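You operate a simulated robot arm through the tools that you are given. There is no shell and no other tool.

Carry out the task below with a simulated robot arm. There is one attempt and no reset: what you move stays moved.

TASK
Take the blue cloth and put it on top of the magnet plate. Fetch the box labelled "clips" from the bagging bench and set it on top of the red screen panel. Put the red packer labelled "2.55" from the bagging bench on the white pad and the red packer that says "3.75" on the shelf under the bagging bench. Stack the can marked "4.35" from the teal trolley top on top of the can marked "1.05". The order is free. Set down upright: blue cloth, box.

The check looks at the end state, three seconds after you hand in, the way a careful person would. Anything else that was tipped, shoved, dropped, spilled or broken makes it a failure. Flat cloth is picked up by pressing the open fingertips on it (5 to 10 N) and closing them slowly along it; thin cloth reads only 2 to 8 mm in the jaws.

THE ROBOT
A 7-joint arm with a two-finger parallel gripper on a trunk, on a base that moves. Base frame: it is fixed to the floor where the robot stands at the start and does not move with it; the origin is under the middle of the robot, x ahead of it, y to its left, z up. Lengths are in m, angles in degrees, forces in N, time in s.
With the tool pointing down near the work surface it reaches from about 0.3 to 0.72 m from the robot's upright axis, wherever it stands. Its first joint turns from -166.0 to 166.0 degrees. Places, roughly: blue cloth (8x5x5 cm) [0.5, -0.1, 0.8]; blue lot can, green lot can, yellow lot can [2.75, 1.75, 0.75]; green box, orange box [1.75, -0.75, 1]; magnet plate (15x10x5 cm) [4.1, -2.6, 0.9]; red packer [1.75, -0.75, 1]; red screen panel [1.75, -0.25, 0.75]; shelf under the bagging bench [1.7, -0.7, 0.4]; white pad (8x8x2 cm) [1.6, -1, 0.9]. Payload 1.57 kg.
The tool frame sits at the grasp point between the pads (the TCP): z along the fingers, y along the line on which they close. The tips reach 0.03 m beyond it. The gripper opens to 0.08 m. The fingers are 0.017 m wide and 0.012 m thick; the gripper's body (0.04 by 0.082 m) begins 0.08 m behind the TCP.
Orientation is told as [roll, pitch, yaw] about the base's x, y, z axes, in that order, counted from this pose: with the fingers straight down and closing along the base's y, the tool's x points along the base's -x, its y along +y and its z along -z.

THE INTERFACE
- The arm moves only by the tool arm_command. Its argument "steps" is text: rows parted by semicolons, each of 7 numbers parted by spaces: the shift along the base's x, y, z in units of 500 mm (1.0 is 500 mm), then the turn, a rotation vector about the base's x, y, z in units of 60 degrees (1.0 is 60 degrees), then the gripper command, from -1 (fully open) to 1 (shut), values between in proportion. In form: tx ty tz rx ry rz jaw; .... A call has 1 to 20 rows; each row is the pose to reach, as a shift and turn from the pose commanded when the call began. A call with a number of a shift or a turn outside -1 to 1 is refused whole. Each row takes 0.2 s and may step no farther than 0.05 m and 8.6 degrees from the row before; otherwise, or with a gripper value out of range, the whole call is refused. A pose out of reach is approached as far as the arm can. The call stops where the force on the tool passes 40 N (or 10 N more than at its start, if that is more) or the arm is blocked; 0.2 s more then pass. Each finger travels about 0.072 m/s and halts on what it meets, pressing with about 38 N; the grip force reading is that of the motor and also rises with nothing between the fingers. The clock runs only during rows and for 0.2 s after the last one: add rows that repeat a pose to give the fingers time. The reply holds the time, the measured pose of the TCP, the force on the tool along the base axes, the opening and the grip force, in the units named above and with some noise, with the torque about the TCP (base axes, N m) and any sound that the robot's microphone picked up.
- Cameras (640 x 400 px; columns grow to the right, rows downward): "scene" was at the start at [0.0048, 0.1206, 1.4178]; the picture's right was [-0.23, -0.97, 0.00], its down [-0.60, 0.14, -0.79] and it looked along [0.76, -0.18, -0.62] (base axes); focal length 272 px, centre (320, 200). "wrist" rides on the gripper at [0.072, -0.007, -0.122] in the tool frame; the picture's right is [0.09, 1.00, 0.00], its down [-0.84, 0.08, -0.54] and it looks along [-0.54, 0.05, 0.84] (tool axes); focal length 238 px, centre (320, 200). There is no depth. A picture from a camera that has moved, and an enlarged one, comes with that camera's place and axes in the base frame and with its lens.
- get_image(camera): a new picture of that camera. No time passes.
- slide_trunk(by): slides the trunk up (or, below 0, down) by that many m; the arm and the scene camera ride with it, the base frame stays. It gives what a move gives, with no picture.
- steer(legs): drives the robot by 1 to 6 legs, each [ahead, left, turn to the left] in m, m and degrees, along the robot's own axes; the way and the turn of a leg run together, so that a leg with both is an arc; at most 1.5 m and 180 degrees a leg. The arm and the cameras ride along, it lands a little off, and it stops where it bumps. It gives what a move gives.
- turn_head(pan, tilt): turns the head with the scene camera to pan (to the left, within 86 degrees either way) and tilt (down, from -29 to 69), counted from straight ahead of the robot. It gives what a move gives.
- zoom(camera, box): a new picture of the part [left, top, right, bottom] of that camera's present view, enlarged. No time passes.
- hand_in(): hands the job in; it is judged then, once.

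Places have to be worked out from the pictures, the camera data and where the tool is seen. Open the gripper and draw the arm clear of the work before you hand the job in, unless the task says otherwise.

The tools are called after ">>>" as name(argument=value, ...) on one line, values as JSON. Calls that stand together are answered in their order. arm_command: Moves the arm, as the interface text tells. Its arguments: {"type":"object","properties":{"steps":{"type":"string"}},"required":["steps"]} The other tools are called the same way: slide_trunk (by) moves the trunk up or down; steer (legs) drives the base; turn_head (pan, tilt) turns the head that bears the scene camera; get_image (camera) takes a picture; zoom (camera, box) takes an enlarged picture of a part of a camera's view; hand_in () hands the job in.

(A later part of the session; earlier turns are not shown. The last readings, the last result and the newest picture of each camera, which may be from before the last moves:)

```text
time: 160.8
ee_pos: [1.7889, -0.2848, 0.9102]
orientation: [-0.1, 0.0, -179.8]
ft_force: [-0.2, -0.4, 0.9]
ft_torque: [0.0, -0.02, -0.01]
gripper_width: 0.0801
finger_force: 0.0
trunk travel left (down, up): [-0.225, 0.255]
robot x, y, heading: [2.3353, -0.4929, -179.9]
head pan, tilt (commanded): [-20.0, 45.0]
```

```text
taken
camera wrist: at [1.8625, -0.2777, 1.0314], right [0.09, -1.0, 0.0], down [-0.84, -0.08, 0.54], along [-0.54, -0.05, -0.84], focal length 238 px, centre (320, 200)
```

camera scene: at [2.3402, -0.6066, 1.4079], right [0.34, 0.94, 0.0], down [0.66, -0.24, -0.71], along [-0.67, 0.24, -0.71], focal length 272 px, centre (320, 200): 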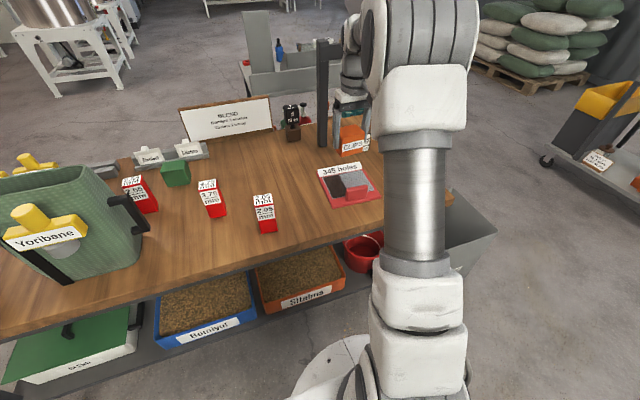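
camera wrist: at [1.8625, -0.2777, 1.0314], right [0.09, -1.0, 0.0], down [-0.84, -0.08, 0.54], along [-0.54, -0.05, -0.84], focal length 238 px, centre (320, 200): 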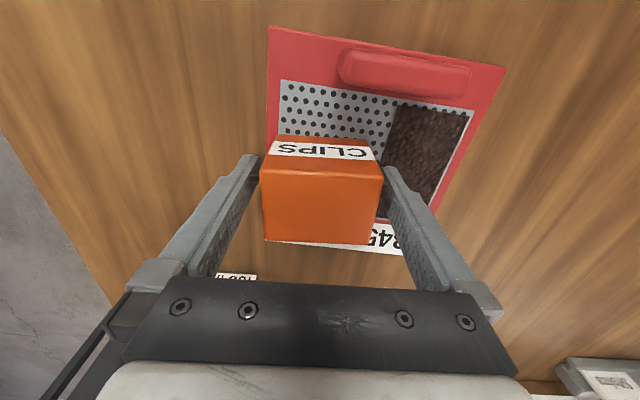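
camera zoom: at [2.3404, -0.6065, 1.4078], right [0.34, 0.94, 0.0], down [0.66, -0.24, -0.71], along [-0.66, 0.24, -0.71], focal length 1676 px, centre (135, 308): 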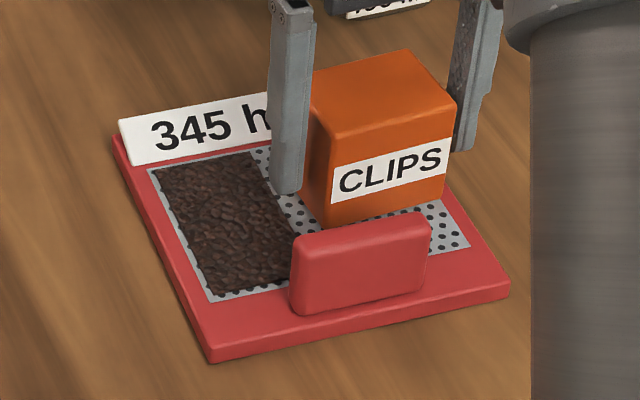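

The box is released on the mesh without moving. I raise and retract the arm, back off, and check the result.

>>> arm_command(steps="0 0 0.06 0 0 0 -1; 0 0 0.15 0 0 0 -1; 0 0 0.24 0 0 0 -1; 0 0 0.33 0 0 0 -1; 0.09 -0.03 0.33 0 0 0 -1; 0.18 -0.06 0.33 0 0 0 -1; 0.27 -0.09 0.33 0 0 0 -1; 0.27 -0.09 0.33 0 0 0 -1")

>>> get_image(camera="scene")

>>> get_image(camera="wrist")

```text
time: 162.6
ee_pos: [1.9265, -0.3332, 1.0748]
orientation: [0.0, 0.0, -179.9]
ft_force: [-0.2, -0.1, 0.4]
ft_torque: [-0.01, 0.01, 0.01]
gripper_width: 0.0799
finger_force: 0.1
trunk travel left (down, up): [-0.225, 0.255]
robot x, y, heading: [2.3345, -0.4929, -179.9]
head pan, tilt (commanded): [-20.0, 45.0]
```

```text
taken
camera scene: at [2.3406, -0.6066, 1.4078], right [0.34, 0.94, 0.0], down [0.66, -0.24, -0.71], along [-0.67, 0.24, -0.71], focal length 272 px, centre (320, 200)
```

scene: 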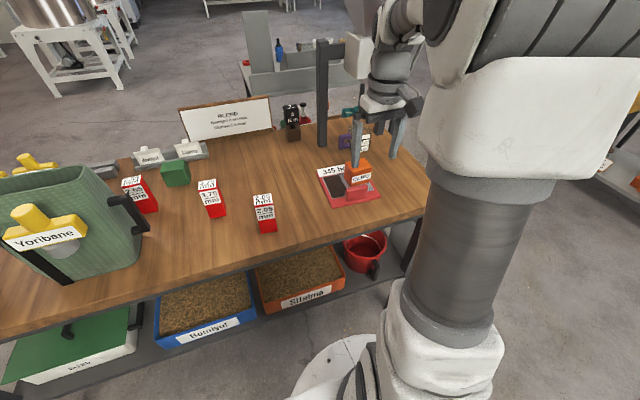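

```text
taken
camera wrist: at [1.9996, -0.3246, 1.1964], right [0.09, -1.0, 0.0], down [-0.84, -0.08, 0.54], along [-0.54, -0.05, -0.84], focal length 238 px, centre (320, 200)
```

wrist: 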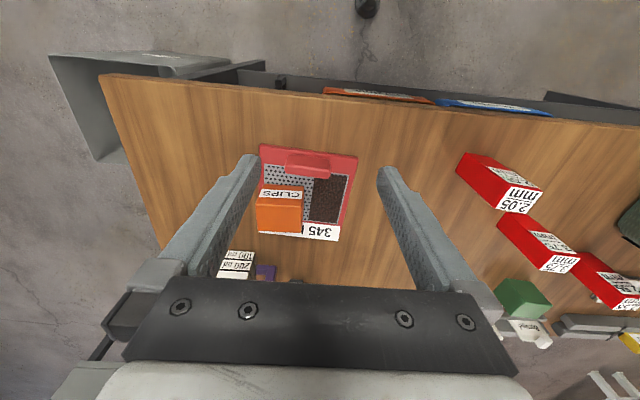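

The clips box stands properly on the panel. Next I'll do the cans on the teal trolley (toward +y). I back off and look that way.

>>> steer(legs=[[-0.3, 0, 0]])

>>> turn_head(pan=-86, tilt=20)

>>> get_image(camera="scene")

```text
time: 165.2
ee_pos: [2.2267, -0.3306, 1.0738]
orientation: [0.0, 0.0, -179.9]
ft_force: [-0.2, -0.3, 0.8]
ft_torque: [-0.01, -0.01, 0.02]
gripper_width: 0.0798
finger_force: 0.2
trunk travel left (down, up): [-0.225, 0.255]
robot x, y, heading: [2.6396, -0.4938, -180.2]
head pan, tilt (commanded): [-20.0, 45.0]
```

```text
time: 166.6
ee_pos: [2.2279, -0.3314, 1.0744]
orientation: [0.0, 0.0, -180.0]
ft_force: [0.3, 0.1, -0.3]
ft_torque: [0.01, 0.02, 0.03]
gripper_width: 0.0803
finger_force: 0.0
trunk travel left (down, up): [-0.225, 0.255]
robot x, y, heading: [2.6369, -0.4924, -180.3]
head pan, tilt (commanded): [-85.9, 20.0]
```

```text
taken
camera scene: at [2.7114, -0.5411, 1.4465], right [1.0, 0.07, 0.0], down [0.02, -0.34, -0.94], along [-0.07, 0.94, -0.34], focal length 272 px, centre (320, 200)
```

scene: 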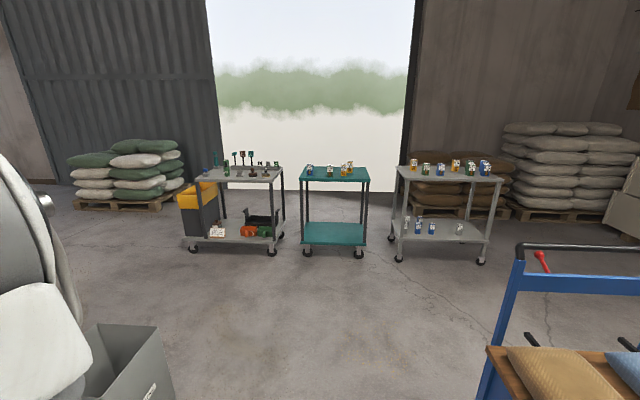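

The teal trolley stands around x 2.4–3.0, y ≈ 1.9. I turn to face +y and drive up toward it.

>>> steer(legs=[[0, 0, -90], [1.35, 0, 0]])

>>> turn_head(pan=0, tilt=35)

>>> get_image(camera="scene")

```text
time: 180.8
ee_pos: [2.8174, 1.269, 1.0741]
orientation: [0.0, 0.1, 89.5]
ft_force: [-0.5, -0.5, 0.2]
ft_torque: [0.02, -0.02, 0.0]
gripper_width: 0.0799
finger_force: 0.1
trunk travel left (down, up): [-0.225, 0.255]
robot x, y, heading: [2.6483, 0.8624, 89.8]
head pan, tilt (commanded): [-85.9, 20.0]
```

```text
time: 182.4
ee_pos: [2.8179, 1.2695, 1.0736]
orientation: [0.1, 0.0, 89.6]
ft_force: [-0.4, -0.4, -0.7]
ft_torque: [0.0, -0.01, -0.01]
gripper_width: 0.0797
finger_force: 0.1
trunk travel left (down, up): [-0.225, 0.255]
robot x, y, heading: [2.6492, 0.8599, 89.5]
head pan, tilt (commanded): [0.0, 35.0]
```

```text
taken
camera scene: at [2.5119, 0.8709, 1.4227], right [1.0, -0.01, 0.0], down [0.0, -0.57, -0.82], along [0.01, 0.82, -0.57], focal length 272 px, centre (320, 200)
```

scene: 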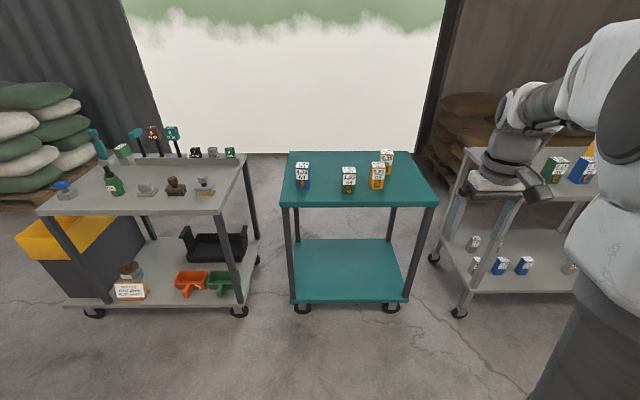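

The teal trolley has four cans on top. I zoom in to read the labels.

>>> zoom(camera="scene", box=[280, 140, 440, 215])

>>> zoom(camera="scene", box=[340, 140, 410, 200])

```text
4.00 times, centred on (360, 178) of scene
camera zoom: at [2.5119, 0.8709, 1.4227], right [1.0, -0.01, 0.0], down [0.0, -0.57, -0.82], along [0.01, 0.82, -0.57], focal length 1090 px, centre (160, 290)
```

zoom: 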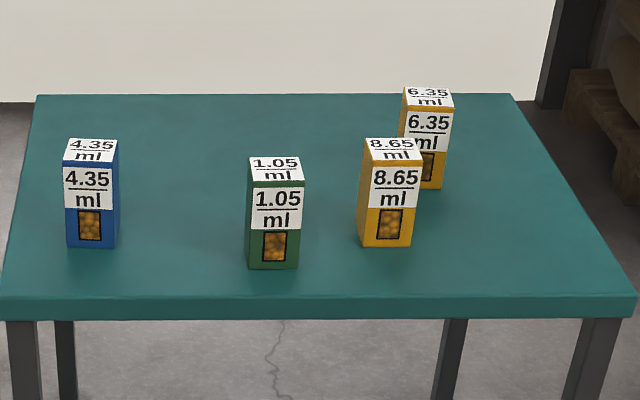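

```text
6.67 times, centred on (375, 170) of scene
camera zoom: at [2.5119, 0.8709, 1.4227], right [1.0, -0.01, 0.0], down [0.0, -0.57, -0.82], along [0.01, 0.82, -0.57], focal length 1816 px, centre (-47, 400)
```

zoom: 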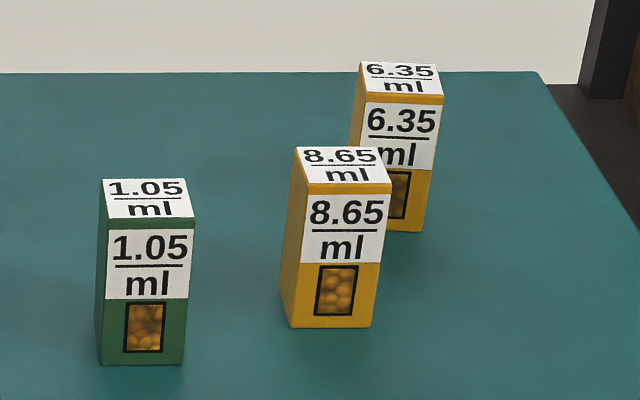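

Blue can 4.35 at about x 2.42–2.476, y from 1.894; green can 1.05 at x 2.62–2.674, y from 1.85; trolley top z ≈ 0.77, cans ≈ 10 cm tall. I move up to the trolley.

>>> steer(legs=[[0.42, 0.1, 0]])

>>> turn_head(pan=5, tilt=45)

>>> get_image(camera="scene")

>>> get_image(camera="wrist")

```text
time: 185.7
ee_pos: [2.7236, 1.6854, 1.0744]
orientation: [-0.1, 0.0, 89.4]
ft_force: [-0.3, 0.0, -0.1]
ft_torque: [0.0, -0.02, -0.02]
gripper_width: 0.0799
finger_force: 0.0
trunk travel left (down, up): [-0.225, 0.255]
robot x, y, heading: [2.557, 1.2766, 89.5]
head pan, tilt (commanded): [0.0, 35.0]
```

```text
time: 186.4
ee_pos: [2.7231, 1.6855, 1.0738]
orientation: [0.0, 0.0, 89.4]
ft_force: [0.6, -0.6, 0.8]
ft_torque: [-0.01, -0.01, -0.03]
gripper_width: 0.0798
finger_force: 0.1
trunk travel left (down, up): [-0.225, 0.255]
robot x, y, heading: [2.559, 1.2785, 89.5]
head pan, tilt (commanded): [5.0, 45.0]
```

```text
taken
camera scene: at [2.4094, 1.2801, 1.4079], right [1.0, 0.08, 0.0], down [0.05, -0.7, -0.71], along [-0.05, 0.71, -0.71], focal length 272 px, centre (320, 200)
```

scene: 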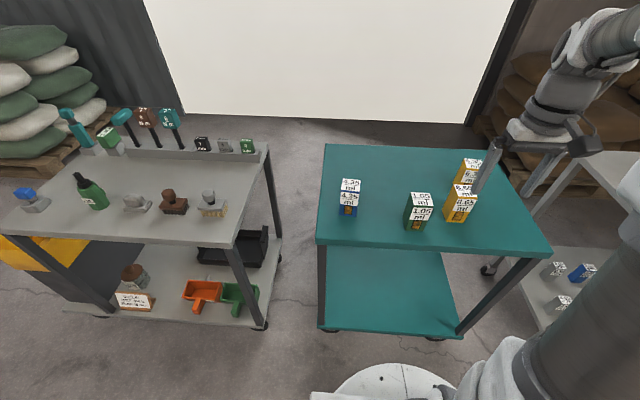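

```text
taken
camera wrist: at [2.73, 1.6139, 1.1964], right [-1.0, -0.08, 0.0], down [-0.07, 0.84, 0.54], along [-0.04, 0.54, -0.84], focal length 238 px, centre (320, 200)
```

wrist: 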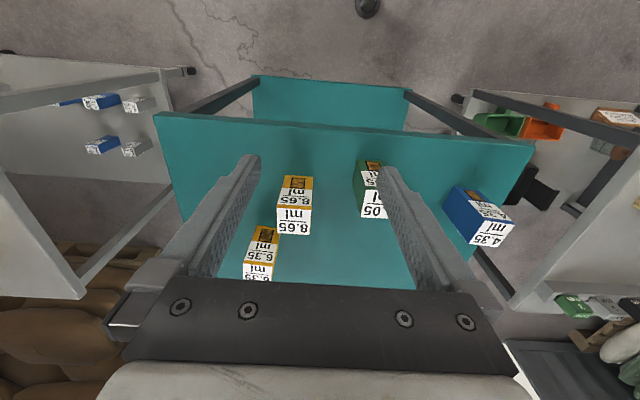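

I zoom both views on the blue can to compute its position and size.

>>> zoom(camera="wrist", box=[420, 160, 540, 260])

>>> zoom(camera="scene", box=[320, 140, 490, 250])

```text
4.00 times, centred on (480, 210) of wrist
camera zoom: at [2.73, 1.6139, 1.1964], right [-1.0, -0.08, 0.0], down [-0.07, 0.84, 0.54], along [-0.04, 0.54, -0.84], focal length 953 px, centre (-320, 160)
```

zoom: 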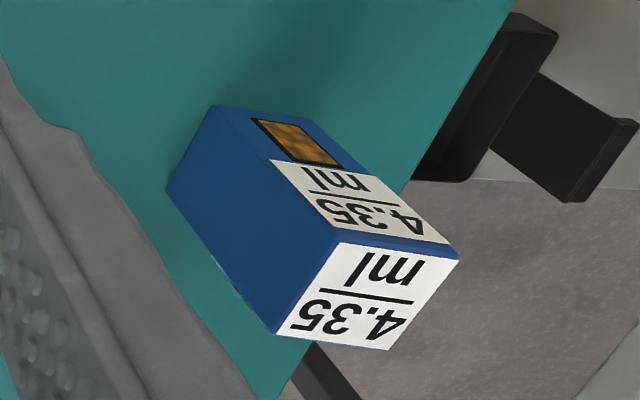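

```text
3.64 times, centred on (405, 195) of scene
camera zoom: at [2.4094, 1.2801, 1.4079], right [1.0, 0.08, 0.0], down [0.05, -0.7, -0.71], along [-0.05, 0.71, -0.71], focal length 990 px, centre (11, 218)
```

zoom: 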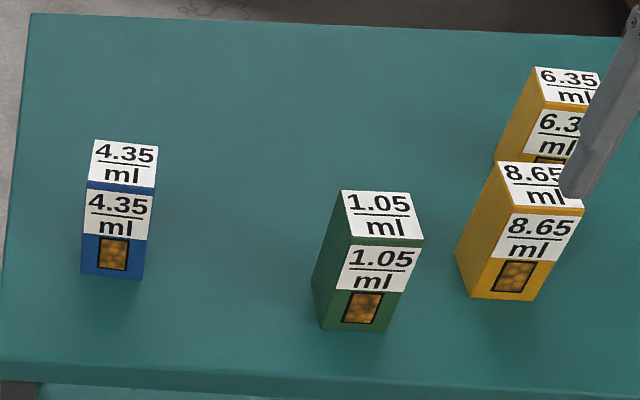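

Triangulated: trolley top z ≈ 0.825; blue 4.35 centred [2.454, 1.8305] (4.7 × 4.6 cm, top 0.923, yaw ≈ −4°); green 1.05 centred [2.630, 1.788], top 0.924. I move above the blue can.

>>> arm_command(steps="-0.077 0.042 0 0 0 -0.02 -1; -0.154 0.084 0 0 0 -0.04 -1; -0.231 0.126 0 0 0 -0.055 -1; -0.308 0.168 0 0 0 -0.055 -1; -0.385 0.21 0 0 0 -0.055 -1; -0.462 0.25 0 0 0 -0.055 -1; -0.538 0.29 0 0 0 -0.055 -1; -0.538 0.29 -0.08 0 0 -0.055 -1; -0.538 0.29 -0.16 0 0 -0.055 -1; -0.538 0.29 -0.16 0 0 -0.055 -1")

>>> get_image(camera="wrist")

>>> zoom(camera="scene", box=[310, 100, 480, 250])

```text
time: 188.6
ee_pos: [2.4541, 1.8312, 0.9923]
orientation: [0.0, 0.0, 86.1]
ft_force: [-0.4, 0.1, -0.7]
ft_torque: [0.0, 0.0, 0.03]
gripper_width: 0.0801
finger_force: 0.1
trunk travel left (down, up): [-0.225, 0.255]
robot x, y, heading: [2.5543, 1.2733, 89.5]
head pan, tilt (commanded): [5.0, 45.0]
```

```text
taken
camera wrist: at [2.4565, 1.7606, 1.1152], right [-1.0, -0.02, 0.0], down [-0.02, 0.84, 0.54], along [-0.01, 0.54, -0.84], focal length 238 px, centre (320, 200)
```

wrist: 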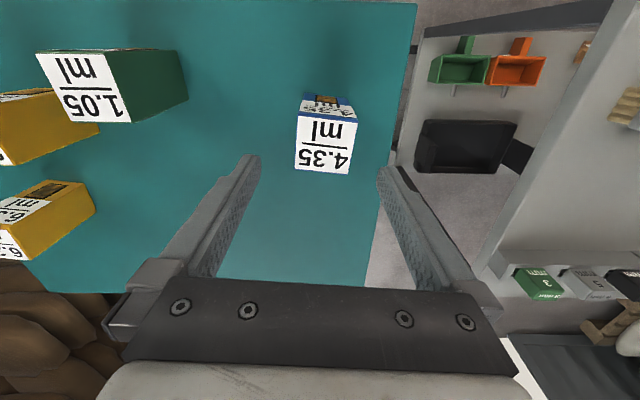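

```text
2.67 times, centred on (395, 175) of scene
camera zoom: at [2.4094, 1.2802, 1.4078], right [1.0, 0.08, 0.0], down [0.05, -0.71, -0.71], along [-0.05, 0.7, -0.71], focal length 726 px, centre (120, 267)
```

zoom: 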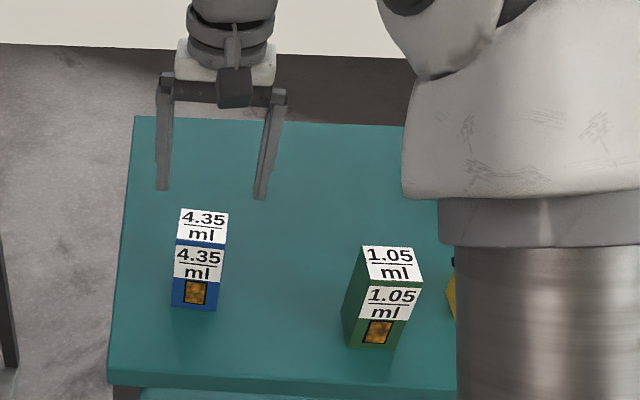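

Small correction needed (−4 mm x, −5 mm y). I descend around the can to TCP 0.885 and close.

>>> arm_command(steps="-0.008 -0.01 -0.03 0 0 -0.015 -1; -0.008 -0.01 -0.08 0 0 -0.015 -1; -0.008 -0.01 -0.13 0 0 -0.015 -1; -0.008 -0.01 -0.18 0 0 -0.015 -1; -0.008 -0.01 -0.215 0 0 -0.015 -1; -0.008 -0.01 -0.215 0 0 -0.015 -1")

>>> get_image(camera="wrist")

```text
time: 190.0
ee_pos: [2.4495, 1.8256, 0.8865]
orientation: [0.0, 0.0, 85.2]
ft_force: [-0.2, 0.4, -0.4]
ft_torque: [0.01, 0.0, -0.01]
gripper_width: 0.0801
finger_force: 0.0
trunk travel left (down, up): [-0.225, 0.255]
robot x, y, heading: [2.5546, 1.2739, 89.4]
head pan, tilt (commanded): [5.0, 45.0]
```

```text
taken
camera wrist: at [2.4511, 1.7545, 1.0083], right [-1.0, -0.01, 0.0], down [-0.01, 0.84, 0.54], along [0.0, 0.54, -0.84], focal length 238 px, centre (320, 200)
```

wrist: 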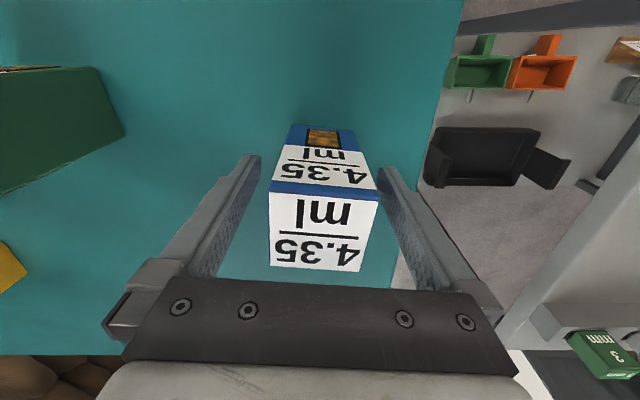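

The can is centred between the fingers. I close on it.

>>> arm_command(steps="0 0 0 0 0 0 -0.6; 0 0 0 0 0 0 -0.3; 0 0 0 0 0 0 -0.1; 0 0 0 0 0 0 0.2; 0 0 0 0 0 0 0.5; 0 0 0 0 0 0 0.5")

>>> arm_command(steps="0 0 0.04 0 0 0 0.5; 0 0 0.12 0 0 0 0.5; 0 0 0.2 0 0 0 0.5; 0 0 0.28 0 0 0 0.5; 0 0 0.32 0 0 0 0.5; 0 0 0.32 0 0 0 0.5")

>>> get_image(camera="wrist")

```text
time: 191.4
ee_pos: [2.4488, 1.8253, 0.886]
orientation: [0.1, 0.0, 85.3]
ft_force: [-0.9, -0.5, 0.3]
ft_torque: [0.0, 0.05, -0.02]
gripper_width: 0.0496
finger_force: 37.7
trunk travel left (down, up): [-0.225, 0.255]
robot x, y, heading: [2.5573, 1.2768, 89.8]
head pan, tilt (commanded): [5.0, 45.0]
```

```text
time: 192.8
ee_pos: [2.4492, 1.824, 1.0486]
orientation: [-0.1, 0.0, 85.3]
ft_force: [-0.2, 0.5, -2.6]
ft_torque: [-0.03, -0.02, -0.02]
gripper_width: 0.0498
finger_force: 38.5
trunk travel left (down, up): [-0.225, 0.255]
robot x, y, heading: [2.5528, 1.2796, 89.4]
head pan, tilt (commanded): [5.0, 45.0]
```

```text
taken
camera wrist: at [2.4518, 1.7527, 1.1706], right [-1.0, -0.01, 0.0], down [-0.01, 0.84, 0.54], along [0.0, 0.54, -0.84], focal length 238 px, centre (320, 200)
```

wrist: 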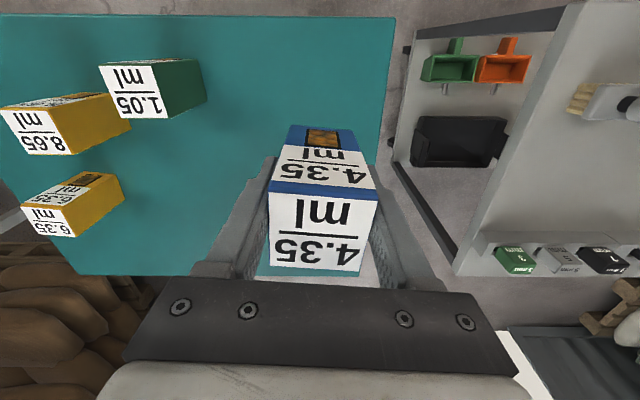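

The can is held centred. I carry it over the green 1.05 can at ~[2.63, 1.789], keeping 6+ cm clearance, and look down.

>>> arm_command(steps="0.06 -0.012 0.02 0 0 0.02 0.5; 0.12 -0.024 0.03 0 0 0.04 0.5; 0.18 -0.036 0.03 0 0 0.06 0.5; 0.24 -0.048 0.03 0 0 0.07 0.5; 0.3 -0.06 0.03 0 0 0.07 0.5; 0.362 -0.07 0.03 0 0 0.07 0.5; 0.362 -0.07 0.03 0 0 0.07 0.5")

>>> get_image(camera="wrist")

>>> zoom(camera="scene", box=[340, 110, 500, 250])

```text
time: 194.4
ee_pos: [2.6331, 1.7904, 1.0613]
orientation: [0.0, 0.0, 89.3]
ft_force: [0.6, 0.0, -2.6]
ft_torque: [0.01, 0.0, 0.0]
gripper_width: 0.0498
finger_force: 38.2
trunk travel left (down, up): [-0.225, 0.255]
robot x, y, heading: [2.5575, 1.2782, 89.4]
head pan, tilt (commanded): [5.0, 45.0]
```

```text
taken
camera wrist: at [2.6392, 1.72, 1.1833], right [-1.0, -0.08, 0.0], down [-0.07, 0.84, 0.54], along [-0.04, 0.54, -0.84], focal length 238 px, centre (320, 200)
```

wrist: 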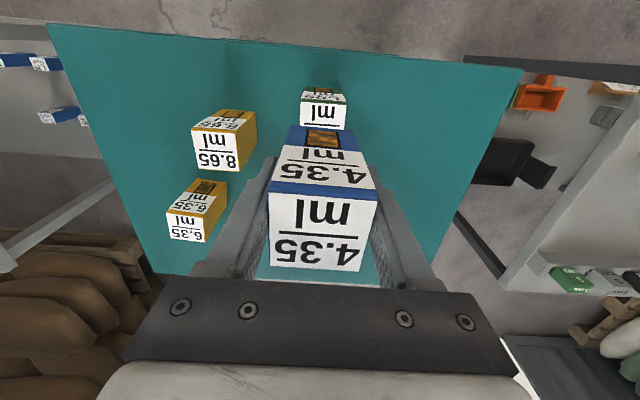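

```text
2.86 times, centred on (420, 180) of scene
camera zoom: at [2.4095, 1.2802, 1.4079], right [1.0, 0.08, 0.0], down [0.05, -0.71, -0.71], along [-0.05, 0.7, -0.71], focal length 778 px, centre (34, 257)
```

zoom: 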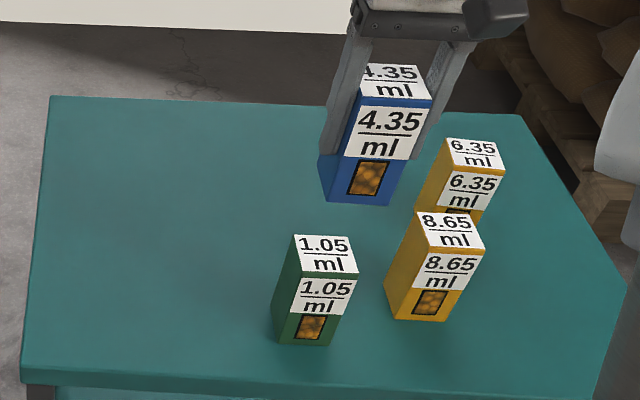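

I zoom the wrist view on the green can's top to check the alignment.

>>> zoom(camera="wrist", box=[272, 70, 384, 210])

>>> zoom(camera="scene", box=[400, 120, 470, 240])

```text
2.86 times, centred on (328, 140) of wrist
camera zoom: at [2.6392, 1.72, 1.1833], right [-1.0, -0.08, 0.0], down [-0.07, 0.84, 0.54], along [-0.04, 0.54, -0.84], focal length 681 px, centre (297, 371)
```

zoom: 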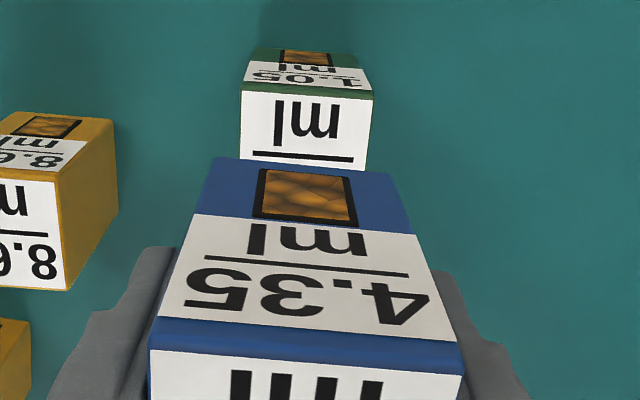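

```text
3.33 times, centred on (435, 180) of scene
camera zoom: at [2.4095, 1.2802, 1.4079], right [1.0, 0.08, 0.0], down [0.05, -0.71, -0.71], along [-0.05, 0.7, -0.71], focal length 908 px, centre (-63, 267)
```

zoom: 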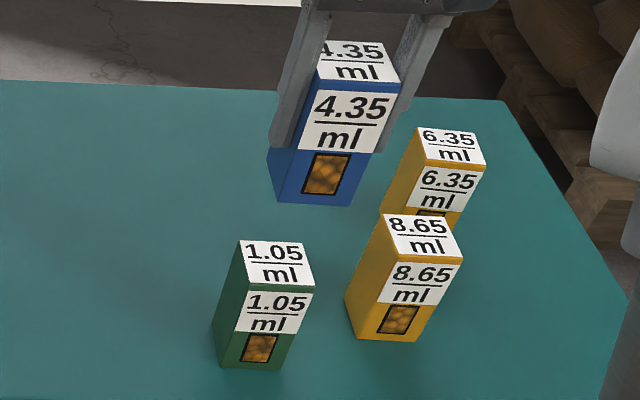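

Comparing edges in both views: shift −3 mm x, −6 mm y and rotate +3.3°. I apply that, descend to about 1 cm above contact, and look again.

>>> arm_command(steps="-0.006 -0.012 0 0 0 0.055 0.5; -0.006 -0.012 -0.04 0 0 0.055 0.5; -0.006 -0.012 -0.08 0 0 0.055 0.5; -0.006 -0.012 -0.11 0 0 0.055 0.5; -0.006 -0.012 -0.13 0 0 0.055 0.5; -0.006 -0.012 -0.13 0 0 0.055 0.5")

>>> zoom(camera="wrist", box=[256, 60, 384, 220])

>>> zoom(camera="scene", box=[390, 140, 460, 240])

```text
time: 195.8
ee_pos: [2.6295, 1.7855, 0.9977]
orientation: [-0.1, 0.0, 92.7]
ft_force: [0.2, 0.0, -3.2]
ft_torque: [-0.04, 0.01, -0.03]
gripper_width: 0.0498
finger_force: 38.3
trunk travel left (down, up): [-0.225, 0.255]
robot x, y, heading: [2.5542, 1.2783, 89.3]
head pan, tilt (commanded): [5.0, 45.0]
```

```text
2.50 times, centred on (320, 140) of wrist
camera zoom: at [2.6404, 1.7141, 1.1186], right [-0.99, -0.14, 0.0], down [-0.12, 0.83, 0.54], along [-0.08, 0.54, -0.84], focal length 596 px, centre (320, 350)
```

zoom: 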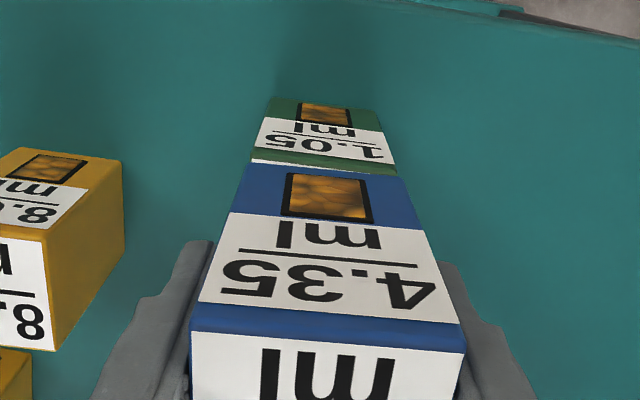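

```text
4.00 times, centred on (425, 190) of scene
camera zoom: at [2.4095, 1.2803, 1.4078], right [1.0, 0.08, 0.0], down [0.05, -0.71, -0.71], along [-0.05, 0.7, -0.71], focal length 1090 px, centre (-100, 240)
```

zoom: 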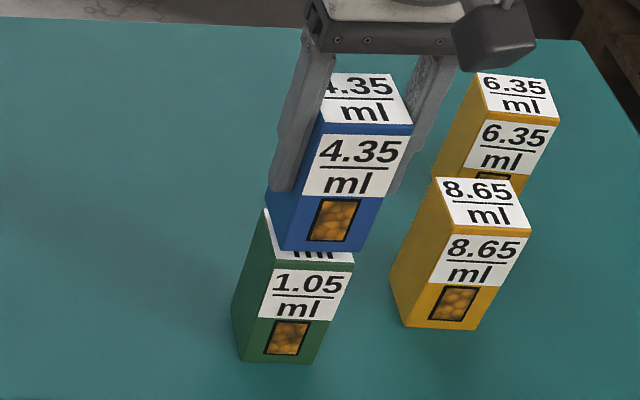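

Edges line up within ~2 mm in the wrist view. I lower slowly until contact.

>>> arm_command(steps="0 0 -0.007 0 0 0 0.5; 0 0 -0.014 0 0 0 0.5; 0 0 -0.018 0 0 0 0.5; 0 0 -0.022 0 0 0 0.5; 0 0 -0.022 0 0 0 0.5")

```text
time: 197.0
ee_pos: [2.6279, 1.7836, 0.9868]
orientation: [0.0, -0.1, 92.7]
ft_force: [0.9, 0.3, 6.2]
ft_torque: [-0.06, 0.02, 0.01]
gripper_width: 0.0499
finger_force: 37.4
trunk travel left (down, up): [-0.225, 0.255]
robot x, y, heading: [2.5563, 1.278, 89.1]
head pan, tilt (commanded): [5.0, 45.0]
```

Contact made (≈6 N up). I check the stack before letting go.

>>> zoom(camera="scene", box=[390, 140, 460, 240])

>>> zoom(camera="wrist", box=[256, 60, 384, 220])

```text
4.00 times, centred on (425, 190) of scene
camera zoom: at [2.4094, 1.2798, 1.4079], right [1.0, 0.08, 0.0], down [0.05, -0.7, -0.71], along [-0.05, 0.71, -0.71], focal length 1090 px, centre (-100, 240)
```

zoom: 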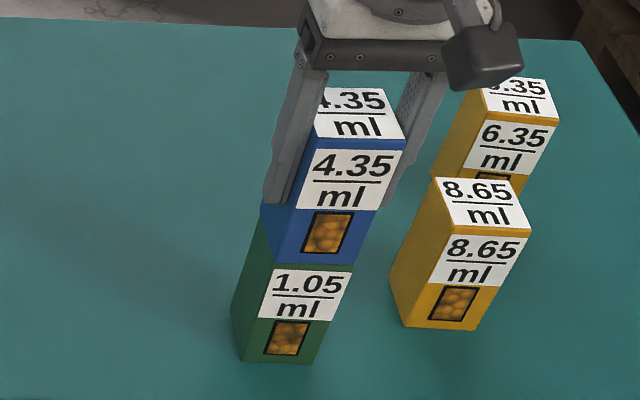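

```text
2.50 times, centred on (320, 140) of wrist
camera zoom: at [2.6393, 1.7132, 1.1085], right [-0.99, -0.14, 0.0], down [-0.12, 0.83, 0.54], along [-0.07, 0.54, -0.84], focal length 596 px, centre (320, 350)
```

zoom: 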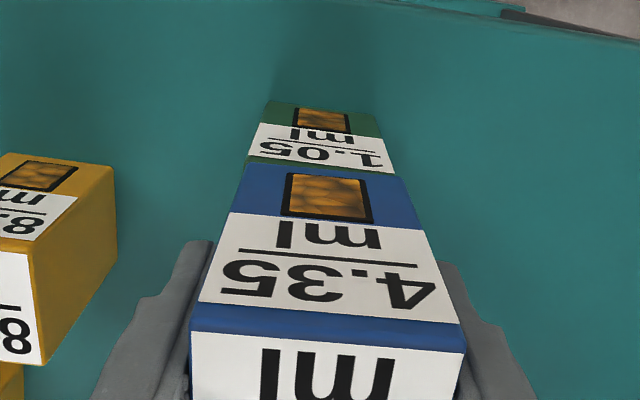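

The stack is well aligned. I release with slow finger opening.

>>> arm_command(steps="0 0 0.001 0 0 0 -0.1; 0 0 0.001 0 0 0 -0.22; 0 0 0.001 0 0 0 -0.25; 0 0 0.001 0 0 0 -0.27; 0 0 0.001 0 0 0 -0.3; 0 0 0.001 0 0 0 -0.34; 0 0 0.001 0 0 0 -0.4; 0 0 0.001 0 0 0 -0.5; 0 0 0.001 0 0 0 -0.7; 0 0 0.001 0 0 0 -1; 0 0 0.001 0 0 0 -1")

>>> zoom(camera="scene", box=[390, 140, 460, 240])

>>> get_image(camera="wrist")

```text
time: 199.4
ee_pos: [2.6286, 1.7829, 0.9863]
orientation: [-0.1, 0.0, 92.8]
ft_force: [-0.1, -0.8, -0.4]
ft_torque: [-0.02, 0.02, -0.02]
gripper_width: 0.0799
finger_force: 0.0
trunk travel left (down, up): [-0.225, 0.255]
robot x, y, heading: [2.5578, 1.276, 89.4]
head pan, tilt (commanded): [5.0, 45.0]
```

```text
4.00 times, centred on (425, 190) of scene
camera zoom: at [2.4094, 1.2801, 1.4078], right [1.0, 0.08, 0.0], down [0.05, -0.7, -0.71], along [-0.05, 0.7, -0.71], focal length 1090 px, centre (-100, 240)
```

zoom: 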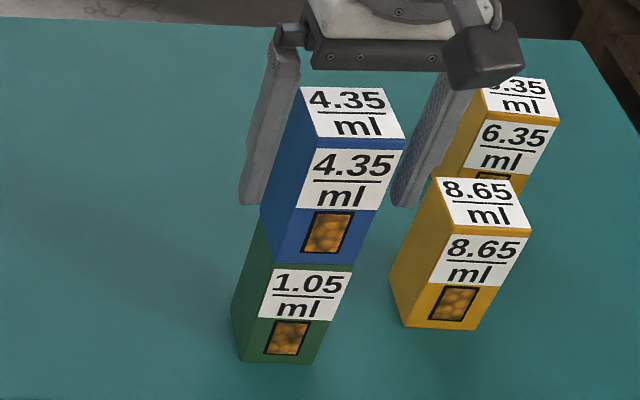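

```text
taken
camera wrist: at [2.6394, 1.7132, 1.1087], right [-0.99, -0.14, 0.0], down [-0.12, 0.83, 0.54], along [-0.08, 0.54, -0.84], focal length 238 px, centre (320, 200)
```

wrist: 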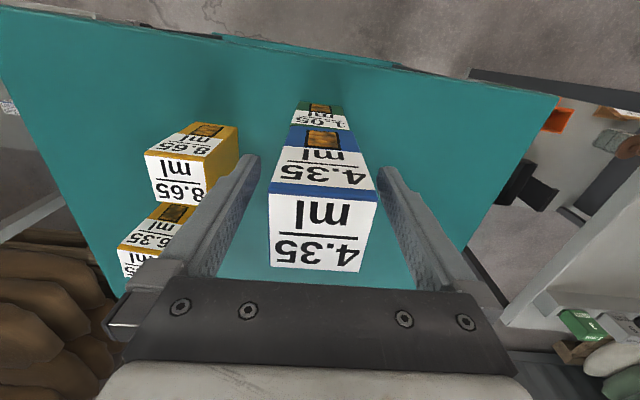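

The stack stands. I rise straight up, then retract toward the robot and back off.

>>> arm_command(steps="0 0 0.05 0 0 0 -1; 0 0 0.13 0 0 0 -1; 0 0 0.21 0 0 0 -1; 0 0 0.29 0 0 0 -1; 0 0 0.32 0 0 0 -1; 0 -0.09 0.32 0 0 0 -1; 0 -0.18 0.32 0 0 0 -1; 0 -0.26 0.32 0 0 0 -1; 0 -0.26 0.32 0 0 0 -1")

>>> steer(legs=[[-0.4, 0, 0]])

>>> get_image(camera="scene")

>>> turn_head(pan=86, tilt=25)

>>> get_image(camera="scene")

```text
time: 201.4
ee_pos: [2.6293, 1.6538, 1.1466]
orientation: [0.0, 0.0, 92.7]
ft_force: [-0.2, -0.3, 0.1]
ft_torque: [0.03, -0.01, 0.01]
gripper_width: 0.0799
finger_force: 0.1
trunk travel left (down, up): [-0.225, 0.255]
robot x, y, heading: [2.554, 1.2797, 89.3]
head pan, tilt (commanded): [5.0, 45.0]
```

```text
time: 204.5
ee_pos: [2.6258, 1.2579, 1.1451]
orientation: [0.0, 0.1, 92.6]
ft_force: [-0.1, -0.3, -0.6]
ft_torque: [0.01, 0.03, 0.01]
gripper_width: 0.0802
finger_force: 0.1
trunk travel left (down, up): [-0.225, 0.255]
robot x, y, heading: [2.5496, 0.8811, 89.4]
head pan, tilt (commanded): [5.0, 45.0]
```

```text
taken
camera scene: at [2.405, 0.8846, 1.4078], right [1.0, 0.08, 0.0], down [0.05, -0.71, -0.71], along [-0.05, 0.71, -0.71], focal length 272 px, centre (320, 200)
```

scene: 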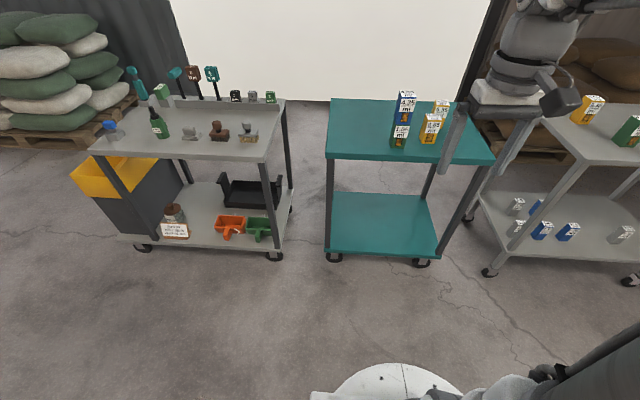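

```text
time: 206.1
ee_pos: [2.6258, 1.2569, 1.1458]
orientation: [0.0, -0.1, 92.6]
ft_force: [-0.3, 0.4, 1.0]
ft_torque: [-0.01, 0.0, 0.0]
gripper_width: 0.0799
finger_force: 0.0
trunk travel left (down, up): [-0.225, 0.255]
robot x, y, heading: [2.5539, 0.883, 89.5]
head pan, tilt (commanded): [85.9, 25.0]
```

```text
taken
camera scene: at [2.3193, 0.8112, 1.4384], right [0.08, 1.0, 0.0], down [0.42, -0.04, -0.91], along [-0.9, 0.08, -0.42], focal length 272 px, centre (320, 200)
```

scene: 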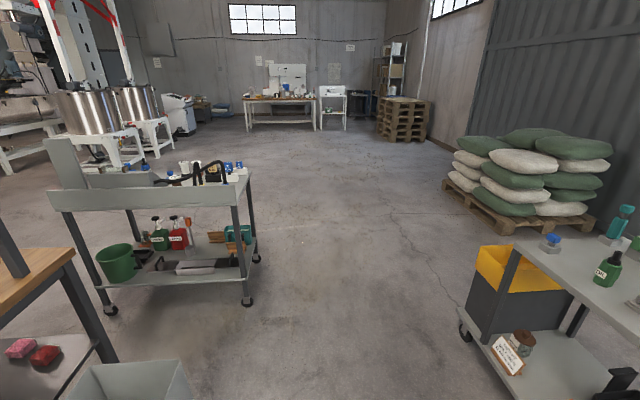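

The stack stands upright. Route to the front of the bagging bench: around bench 1's +y end along y ≈ 0.95, back past the start area, then to y ≈ −0.95. I turn to face +x and drive backwards.

>>> steer(legs=[[0, 0, -89.5], [-1.4, 0.1, 0], [-1.4, 0, 0]])

>>> turn_head(pan=-60, tilt=30)

>>> get_image(camera="scene")

```text
time: 229.4
ee_pos: [0.1311, 0.8914, 1.1456]
orientation: [-0.1, 0.0, 3.9]
ft_force: [-0.3, 0.3, 0.6]
ft_torque: [0.03, 0.0, 0.01]
gripper_width: 0.08
finger_force: 0.0
trunk travel left (down, up): [-0.225, 0.255]
robot x, y, heading: [-0.248, 0.9561, 0.5]
head pan, tilt (commanded): [85.9, 25.0]
```

```text
time: 231.7
ee_pos: [0.1323, 0.8901, 1.1455]
orientation: [0.0, 0.0, 3.8]
ft_force: [0.6, -0.4, 0.6]
ft_torque: [0.0, 0.0, 0.02]
gripper_width: 0.0799
finger_force: 0.0
trunk travel left (down, up): [-0.225, 0.255]
robot x, y, heading: [-0.246, 0.9583, 0.6]
head pan, tilt (commanded): [-60.0, 30.0]
```

```text
taken
camera scene: at [-0.2807, 1.0182, 1.4305], right [-0.86, -0.51, 0.0], down [-0.25, 0.43, -0.87], along [0.44, -0.75, -0.5], focal length 272 px, centre (320, 200)
```

scene: 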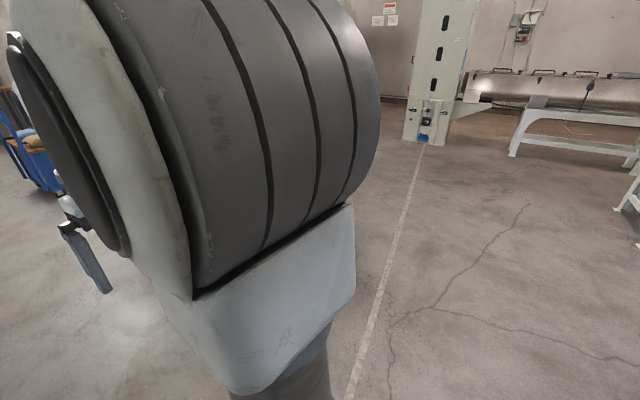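

The way is clear. I strafe to y ≈ −0.95 and approach the bagging bench's front.

>>> steer(legs=[[0, -1.0, 0], [0, -0.95, 0], [0.85, 0, -0.6]])

>>> turn_head(pan=0, tilt=30)

>>> get_image(camera="scene")

```text
time: 252.1
ee_pos: [1.0163, -1.0513, 1.1459]
orientation: [0.0, 0.0, 3.5]
ft_force: [0.1, -0.4, 0.0]
ft_torque: [-0.01, -0.01, -0.01]
gripper_width: 0.08
finger_force: 0.1
trunk travel left (down, up): [-0.225, 0.255]
robot x, y, heading: [0.6408, -0.9861, 0.3]
head pan, tilt (commanded): [-60.0, 30.0]
```

```text
time: 253.4
ee_pos: [1.0165, -1.0511, 1.1455]
orientation: [0.0, -0.1, 3.5]
ft_force: [-0.4, 0.3, 1.0]
ft_torque: [-0.06, 0.01, 0.02]
gripper_width: 0.0796
finger_force: 0.0
trunk travel left (down, up): [-0.225, 0.255]
robot x, y, heading: [0.6359, -0.9785, 0.1]
head pan, tilt (commanded): [0.0, 30.0]
```

```text
taken
camera scene: at [0.65, -0.8423, 1.4305], right [0.0, -1.0, 0.0], down [-0.5, 0.0, -0.87], along [0.87, 0.0, -0.5], focal length 272 px, centre (320, 200)
```

scene: 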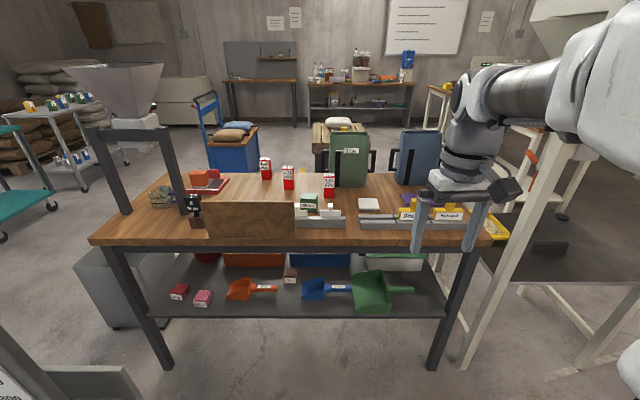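

I zoom in on the white pad/packers and on the shelf.

>>> zoom(camera="scene", box=[240, 120, 480, 250])

>>> zoom(camera="scene", box=[130, 240, 460, 370])

```text
2.67 times, centred on (360, 185) of scene
camera zoom: at [0.65, -0.8423, 1.4305], right [0.0, -1.0, 0.0], down [-0.5, 0.0, -0.87], along [0.87, 0.0, -0.5], focal length 726 px, centre (213, 240)
```

zoom: 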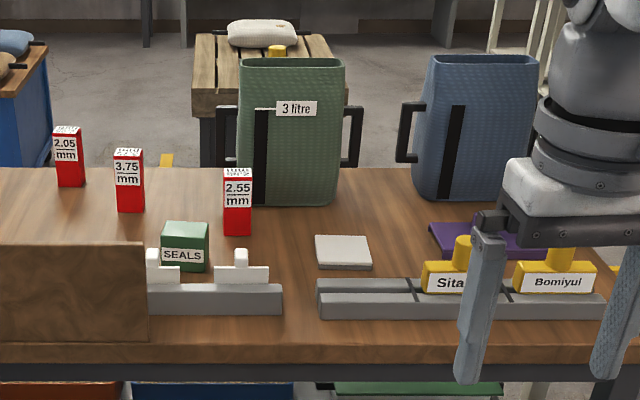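

```text
1.94 times, centred on (295, 305) of scene
camera zoom: at [0.65, -0.8423, 1.4305], right [0.0, -1.0, 0.0], down [-0.5, 0.0, -0.87], along [0.87, 0.0, -0.5], focal length 528 px, centre (368, -4)
```

zoom: 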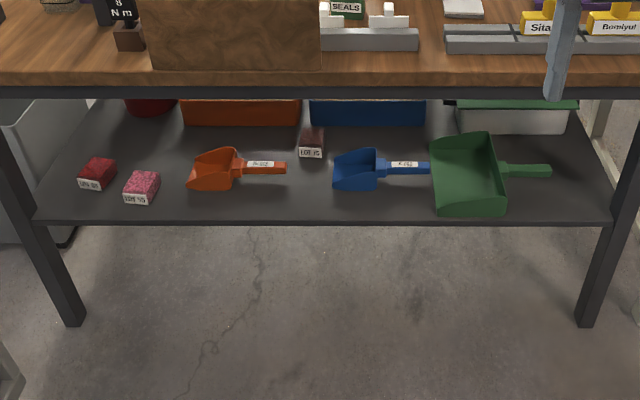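

Measured: white pad centre ≈ [1.581, −1.036], 2.55 packer ≈ [1.680, −0.878], 3.75 packer ≈ [1.762, −0.704], shelf z ≈ 0.395 with a free spot near [1.485, −0.685]. I drive closer to the bench front.

>>> steer(legs=[[0.4, 0.08, 0]])

>>> turn_head(pan=0, tilt=45)

>>> get_image(camera="scene")

>>> get_image(camera="wrist")

```text
time: 256.6
ee_pos: [1.4168, -0.9721, 1.1453]
orientation: [0.1, 0.1, 3.3]
ft_force: [1.0, -0.1, -0.2]
ft_torque: [-0.02, 0.0, 0.0]
gripper_width: 0.08
finger_force: 0.1
trunk travel left (down, up): [-0.225, 0.255]
robot x, y, heading: [1.0379, -0.9005, -0.1]
head pan, tilt (commanded): [0.0, 30.0]
```

```text
time: 257.3
ee_pos: [1.4154, -0.971, 1.1455]
orientation: [0.0, 0.0, 3.2]
ft_force: [-0.6, 0.1, 0.2]
ft_torque: [0.01, -0.02, -0.03]
gripper_width: 0.0802
finger_force: 0.1
trunk travel left (down, up): [-0.225, 0.255]
robot x, y, heading: [1.0407, -0.902, 0.2]
head pan, tilt (commanded): [0.0, 45.0]
```

```text
taken
camera scene: at [1.0415, -0.7616, 1.4079], right [0.0, -1.0, 0.0], down [-0.71, 0.0, -0.71], along [0.71, 0.0, -0.71], focal length 272 px, centre (320, 200)
```

scene: 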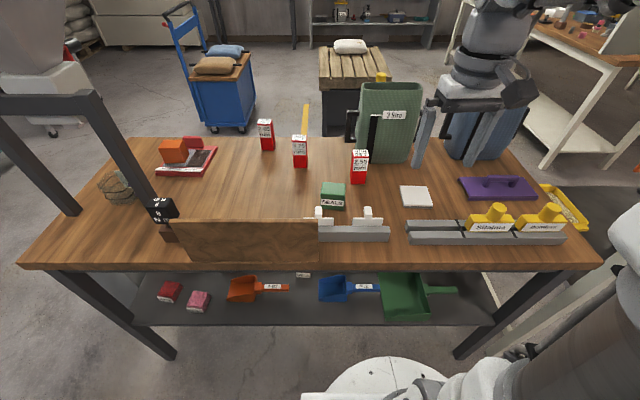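

```text
taken
camera wrist: at [1.3459, -0.9814, 1.2677], right [-0.15, 0.99, 0.0], down [0.83, 0.13, 0.54], along [0.54, 0.08, -0.84], focal length 238 px, centre (320, 200)
```

wrist: 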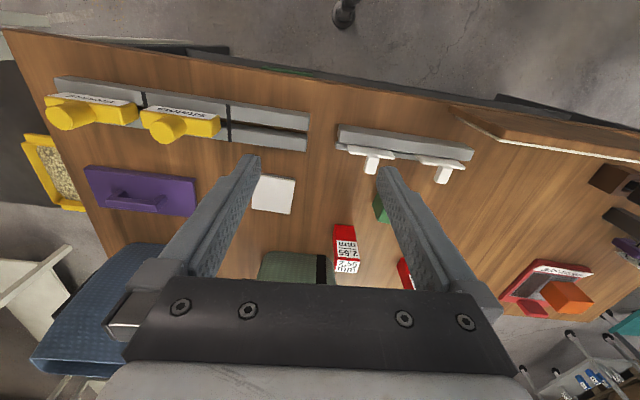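

Good view from the front. I zoom in to refine the 2.55 packer and the white pad.

>>> zoom(camera="scene", box=[320, 130, 460, 230])

>>> zoom(camera="wrist", box=[230, 160, 390, 290])

```text
4.00 times, centred on (390, 180) of scene
camera zoom: at [1.0415, -0.7616, 1.4079], right [0.0, -1.0, 0.0], down [-0.71, 0.0, -0.71], along [0.71, 0.0, -0.71], focal length 1090 px, centre (40, 280)
```

zoom: 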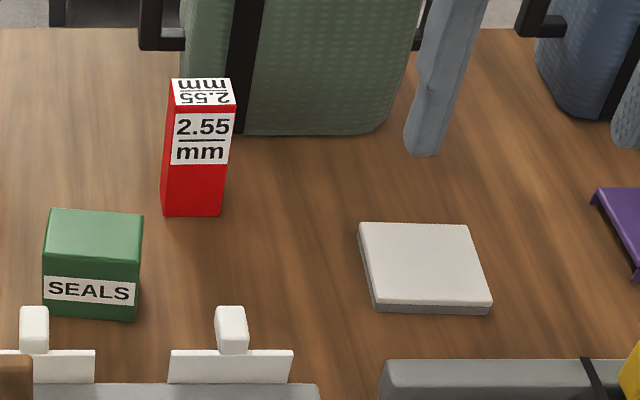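

```text
3.08 times, centred on (310, 225) of wrist
camera zoom: at [1.3459, -0.9814, 1.2677], right [-0.15, 0.99, 0.0], down [0.83, 0.13, 0.54], along [0.54, 0.08, -0.84], focal length 733 px, centre (351, 123)
```

zoom: 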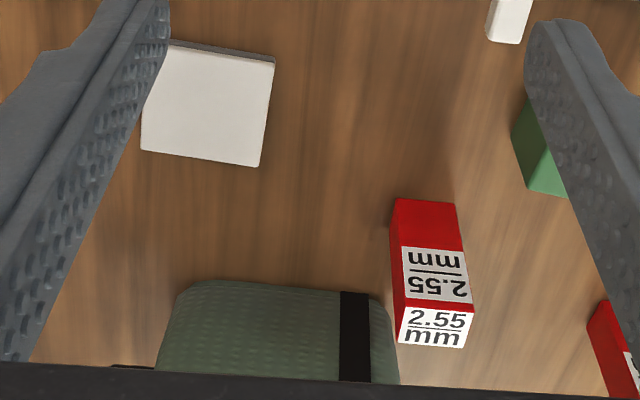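

2.55 packer centre ≈ [1.681, −0.877] (≈4.4 cm in y, top 0.957); white pad centre ≈ [1.592, −1.031]. I move above the 2.55 packer, straightening the yaw.

>>> arm_command(steps="0.075 0.027 0 0 0 -0.02 -1; 0.15 0.054 0 0 0 -0.04 -1; 0.225 0.081 0 0 0 -0.055 -1; 0.3 0.108 0 0 0 -0.055 -1; 0.375 0.135 0 0 0 -0.055 -1; 0.45 0.162 0 0 0 -0.055 -1; 0.528 0.188 0 0 0 -0.055 -1; 0.528 0.188 -0.08 0 0 -0.055 -1; 0.528 0.188 -0.16 0 0 -0.055 -1; 0.528 0.188 -0.22 0 0 -0.055 -1; 0.528 0.188 -0.22 0 0 -0.055 -1")

>>> get_image(camera="wrist")

>>> zoom(camera="scene", box=[290, 80, 450, 220])

```text
time: 259.7
ee_pos: [1.6792, -0.877, 1.0337]
orientation: [0.0, 0.0, 0.1]
ft_force: [-1.1, 0.0, 0.0]
ft_torque: [0.0, -0.02, 0.01]
gripper_width: 0.0801
finger_force: 0.1
trunk travel left (down, up): [-0.225, 0.255]
robot x, y, heading: [1.0401, -0.9024, -0.1]
head pan, tilt (commanded): [0.0, 45.0]
```

```text
taken
camera wrist: at [1.6087, -0.8831, 1.1556], right [-0.09, 1.0, 0.0], down [0.84, 0.08, 0.54], along [0.54, 0.05, -0.84], focal length 238 px, centre (320, 200)
```

wrist: 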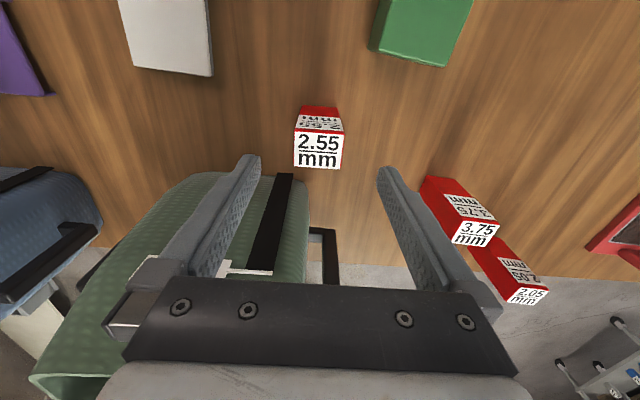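

```text
2.86 times, centred on (370, 150) of scene
camera zoom: at [1.0415, -0.7616, 1.4078], right [0.0, -1.0, 0.0], down [-0.71, 0.0, -0.71], along [0.71, 0.0, -0.71], focal length 778 px, centre (177, 343)
```

zoom: 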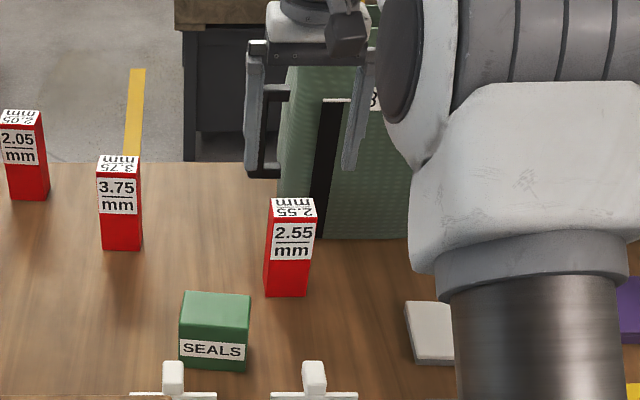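

Aligned over the packer; the tank and its handle (x ≳ 1.77) stay clear of the hand. I descend to TCP 0.925 and close on it.

>>> arm_command(steps="0.003 0 -0.05 0 0 0 -1; 0.003 0 -0.1 0 0 0 -1; 0.003 0 -0.15 0 0 0 -1; 0.003 0 -0.19 0 0 0 -1; 0.003 0 -0.217 0 0 0 -1; 0.003 0 -0.217 0 0 0 -0.6; 0.003 0 -0.217 0 0 0 -0.3; 0.003 0 -0.217 0 0 0 0; 0.003 0 -0.217 0 0 0 0.3; 0.003 0 -0.217 0 0 0 0.3")

>>> get_image(camera="wrist")

```text
time: 261.9
ee_pos: [1.6803, -0.8782, 0.926]
orientation: [0.0, 0.0, 0.0]
ft_force: [0.0, 0.4, 0.1]
ft_torque: [-0.05, 0.02, 0.01]
gripper_width: 0.0437
finger_force: 37.8
trunk travel left (down, up): [-0.225, 0.255]
robot x, y, heading: [1.0395, -0.902, 0.0]
head pan, tilt (commanded): [0.0, 45.0]
```

```text
taken
camera wrist: at [1.6103, -0.8832, 1.0491], right [-0.09, 1.0, 0.0], down [0.84, 0.08, 0.54], along [0.54, 0.05, -0.84], focal length 238 px, centre (320, 200)
```

wrist: 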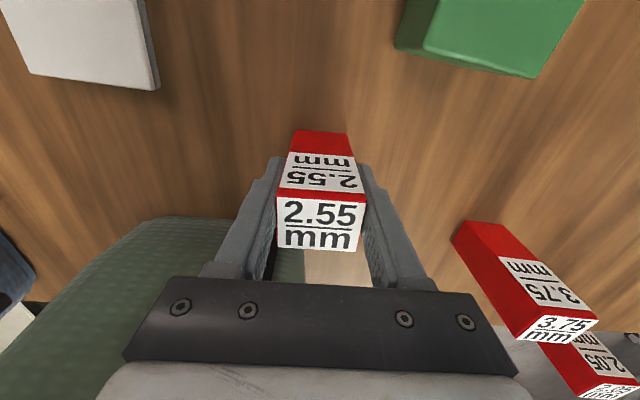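

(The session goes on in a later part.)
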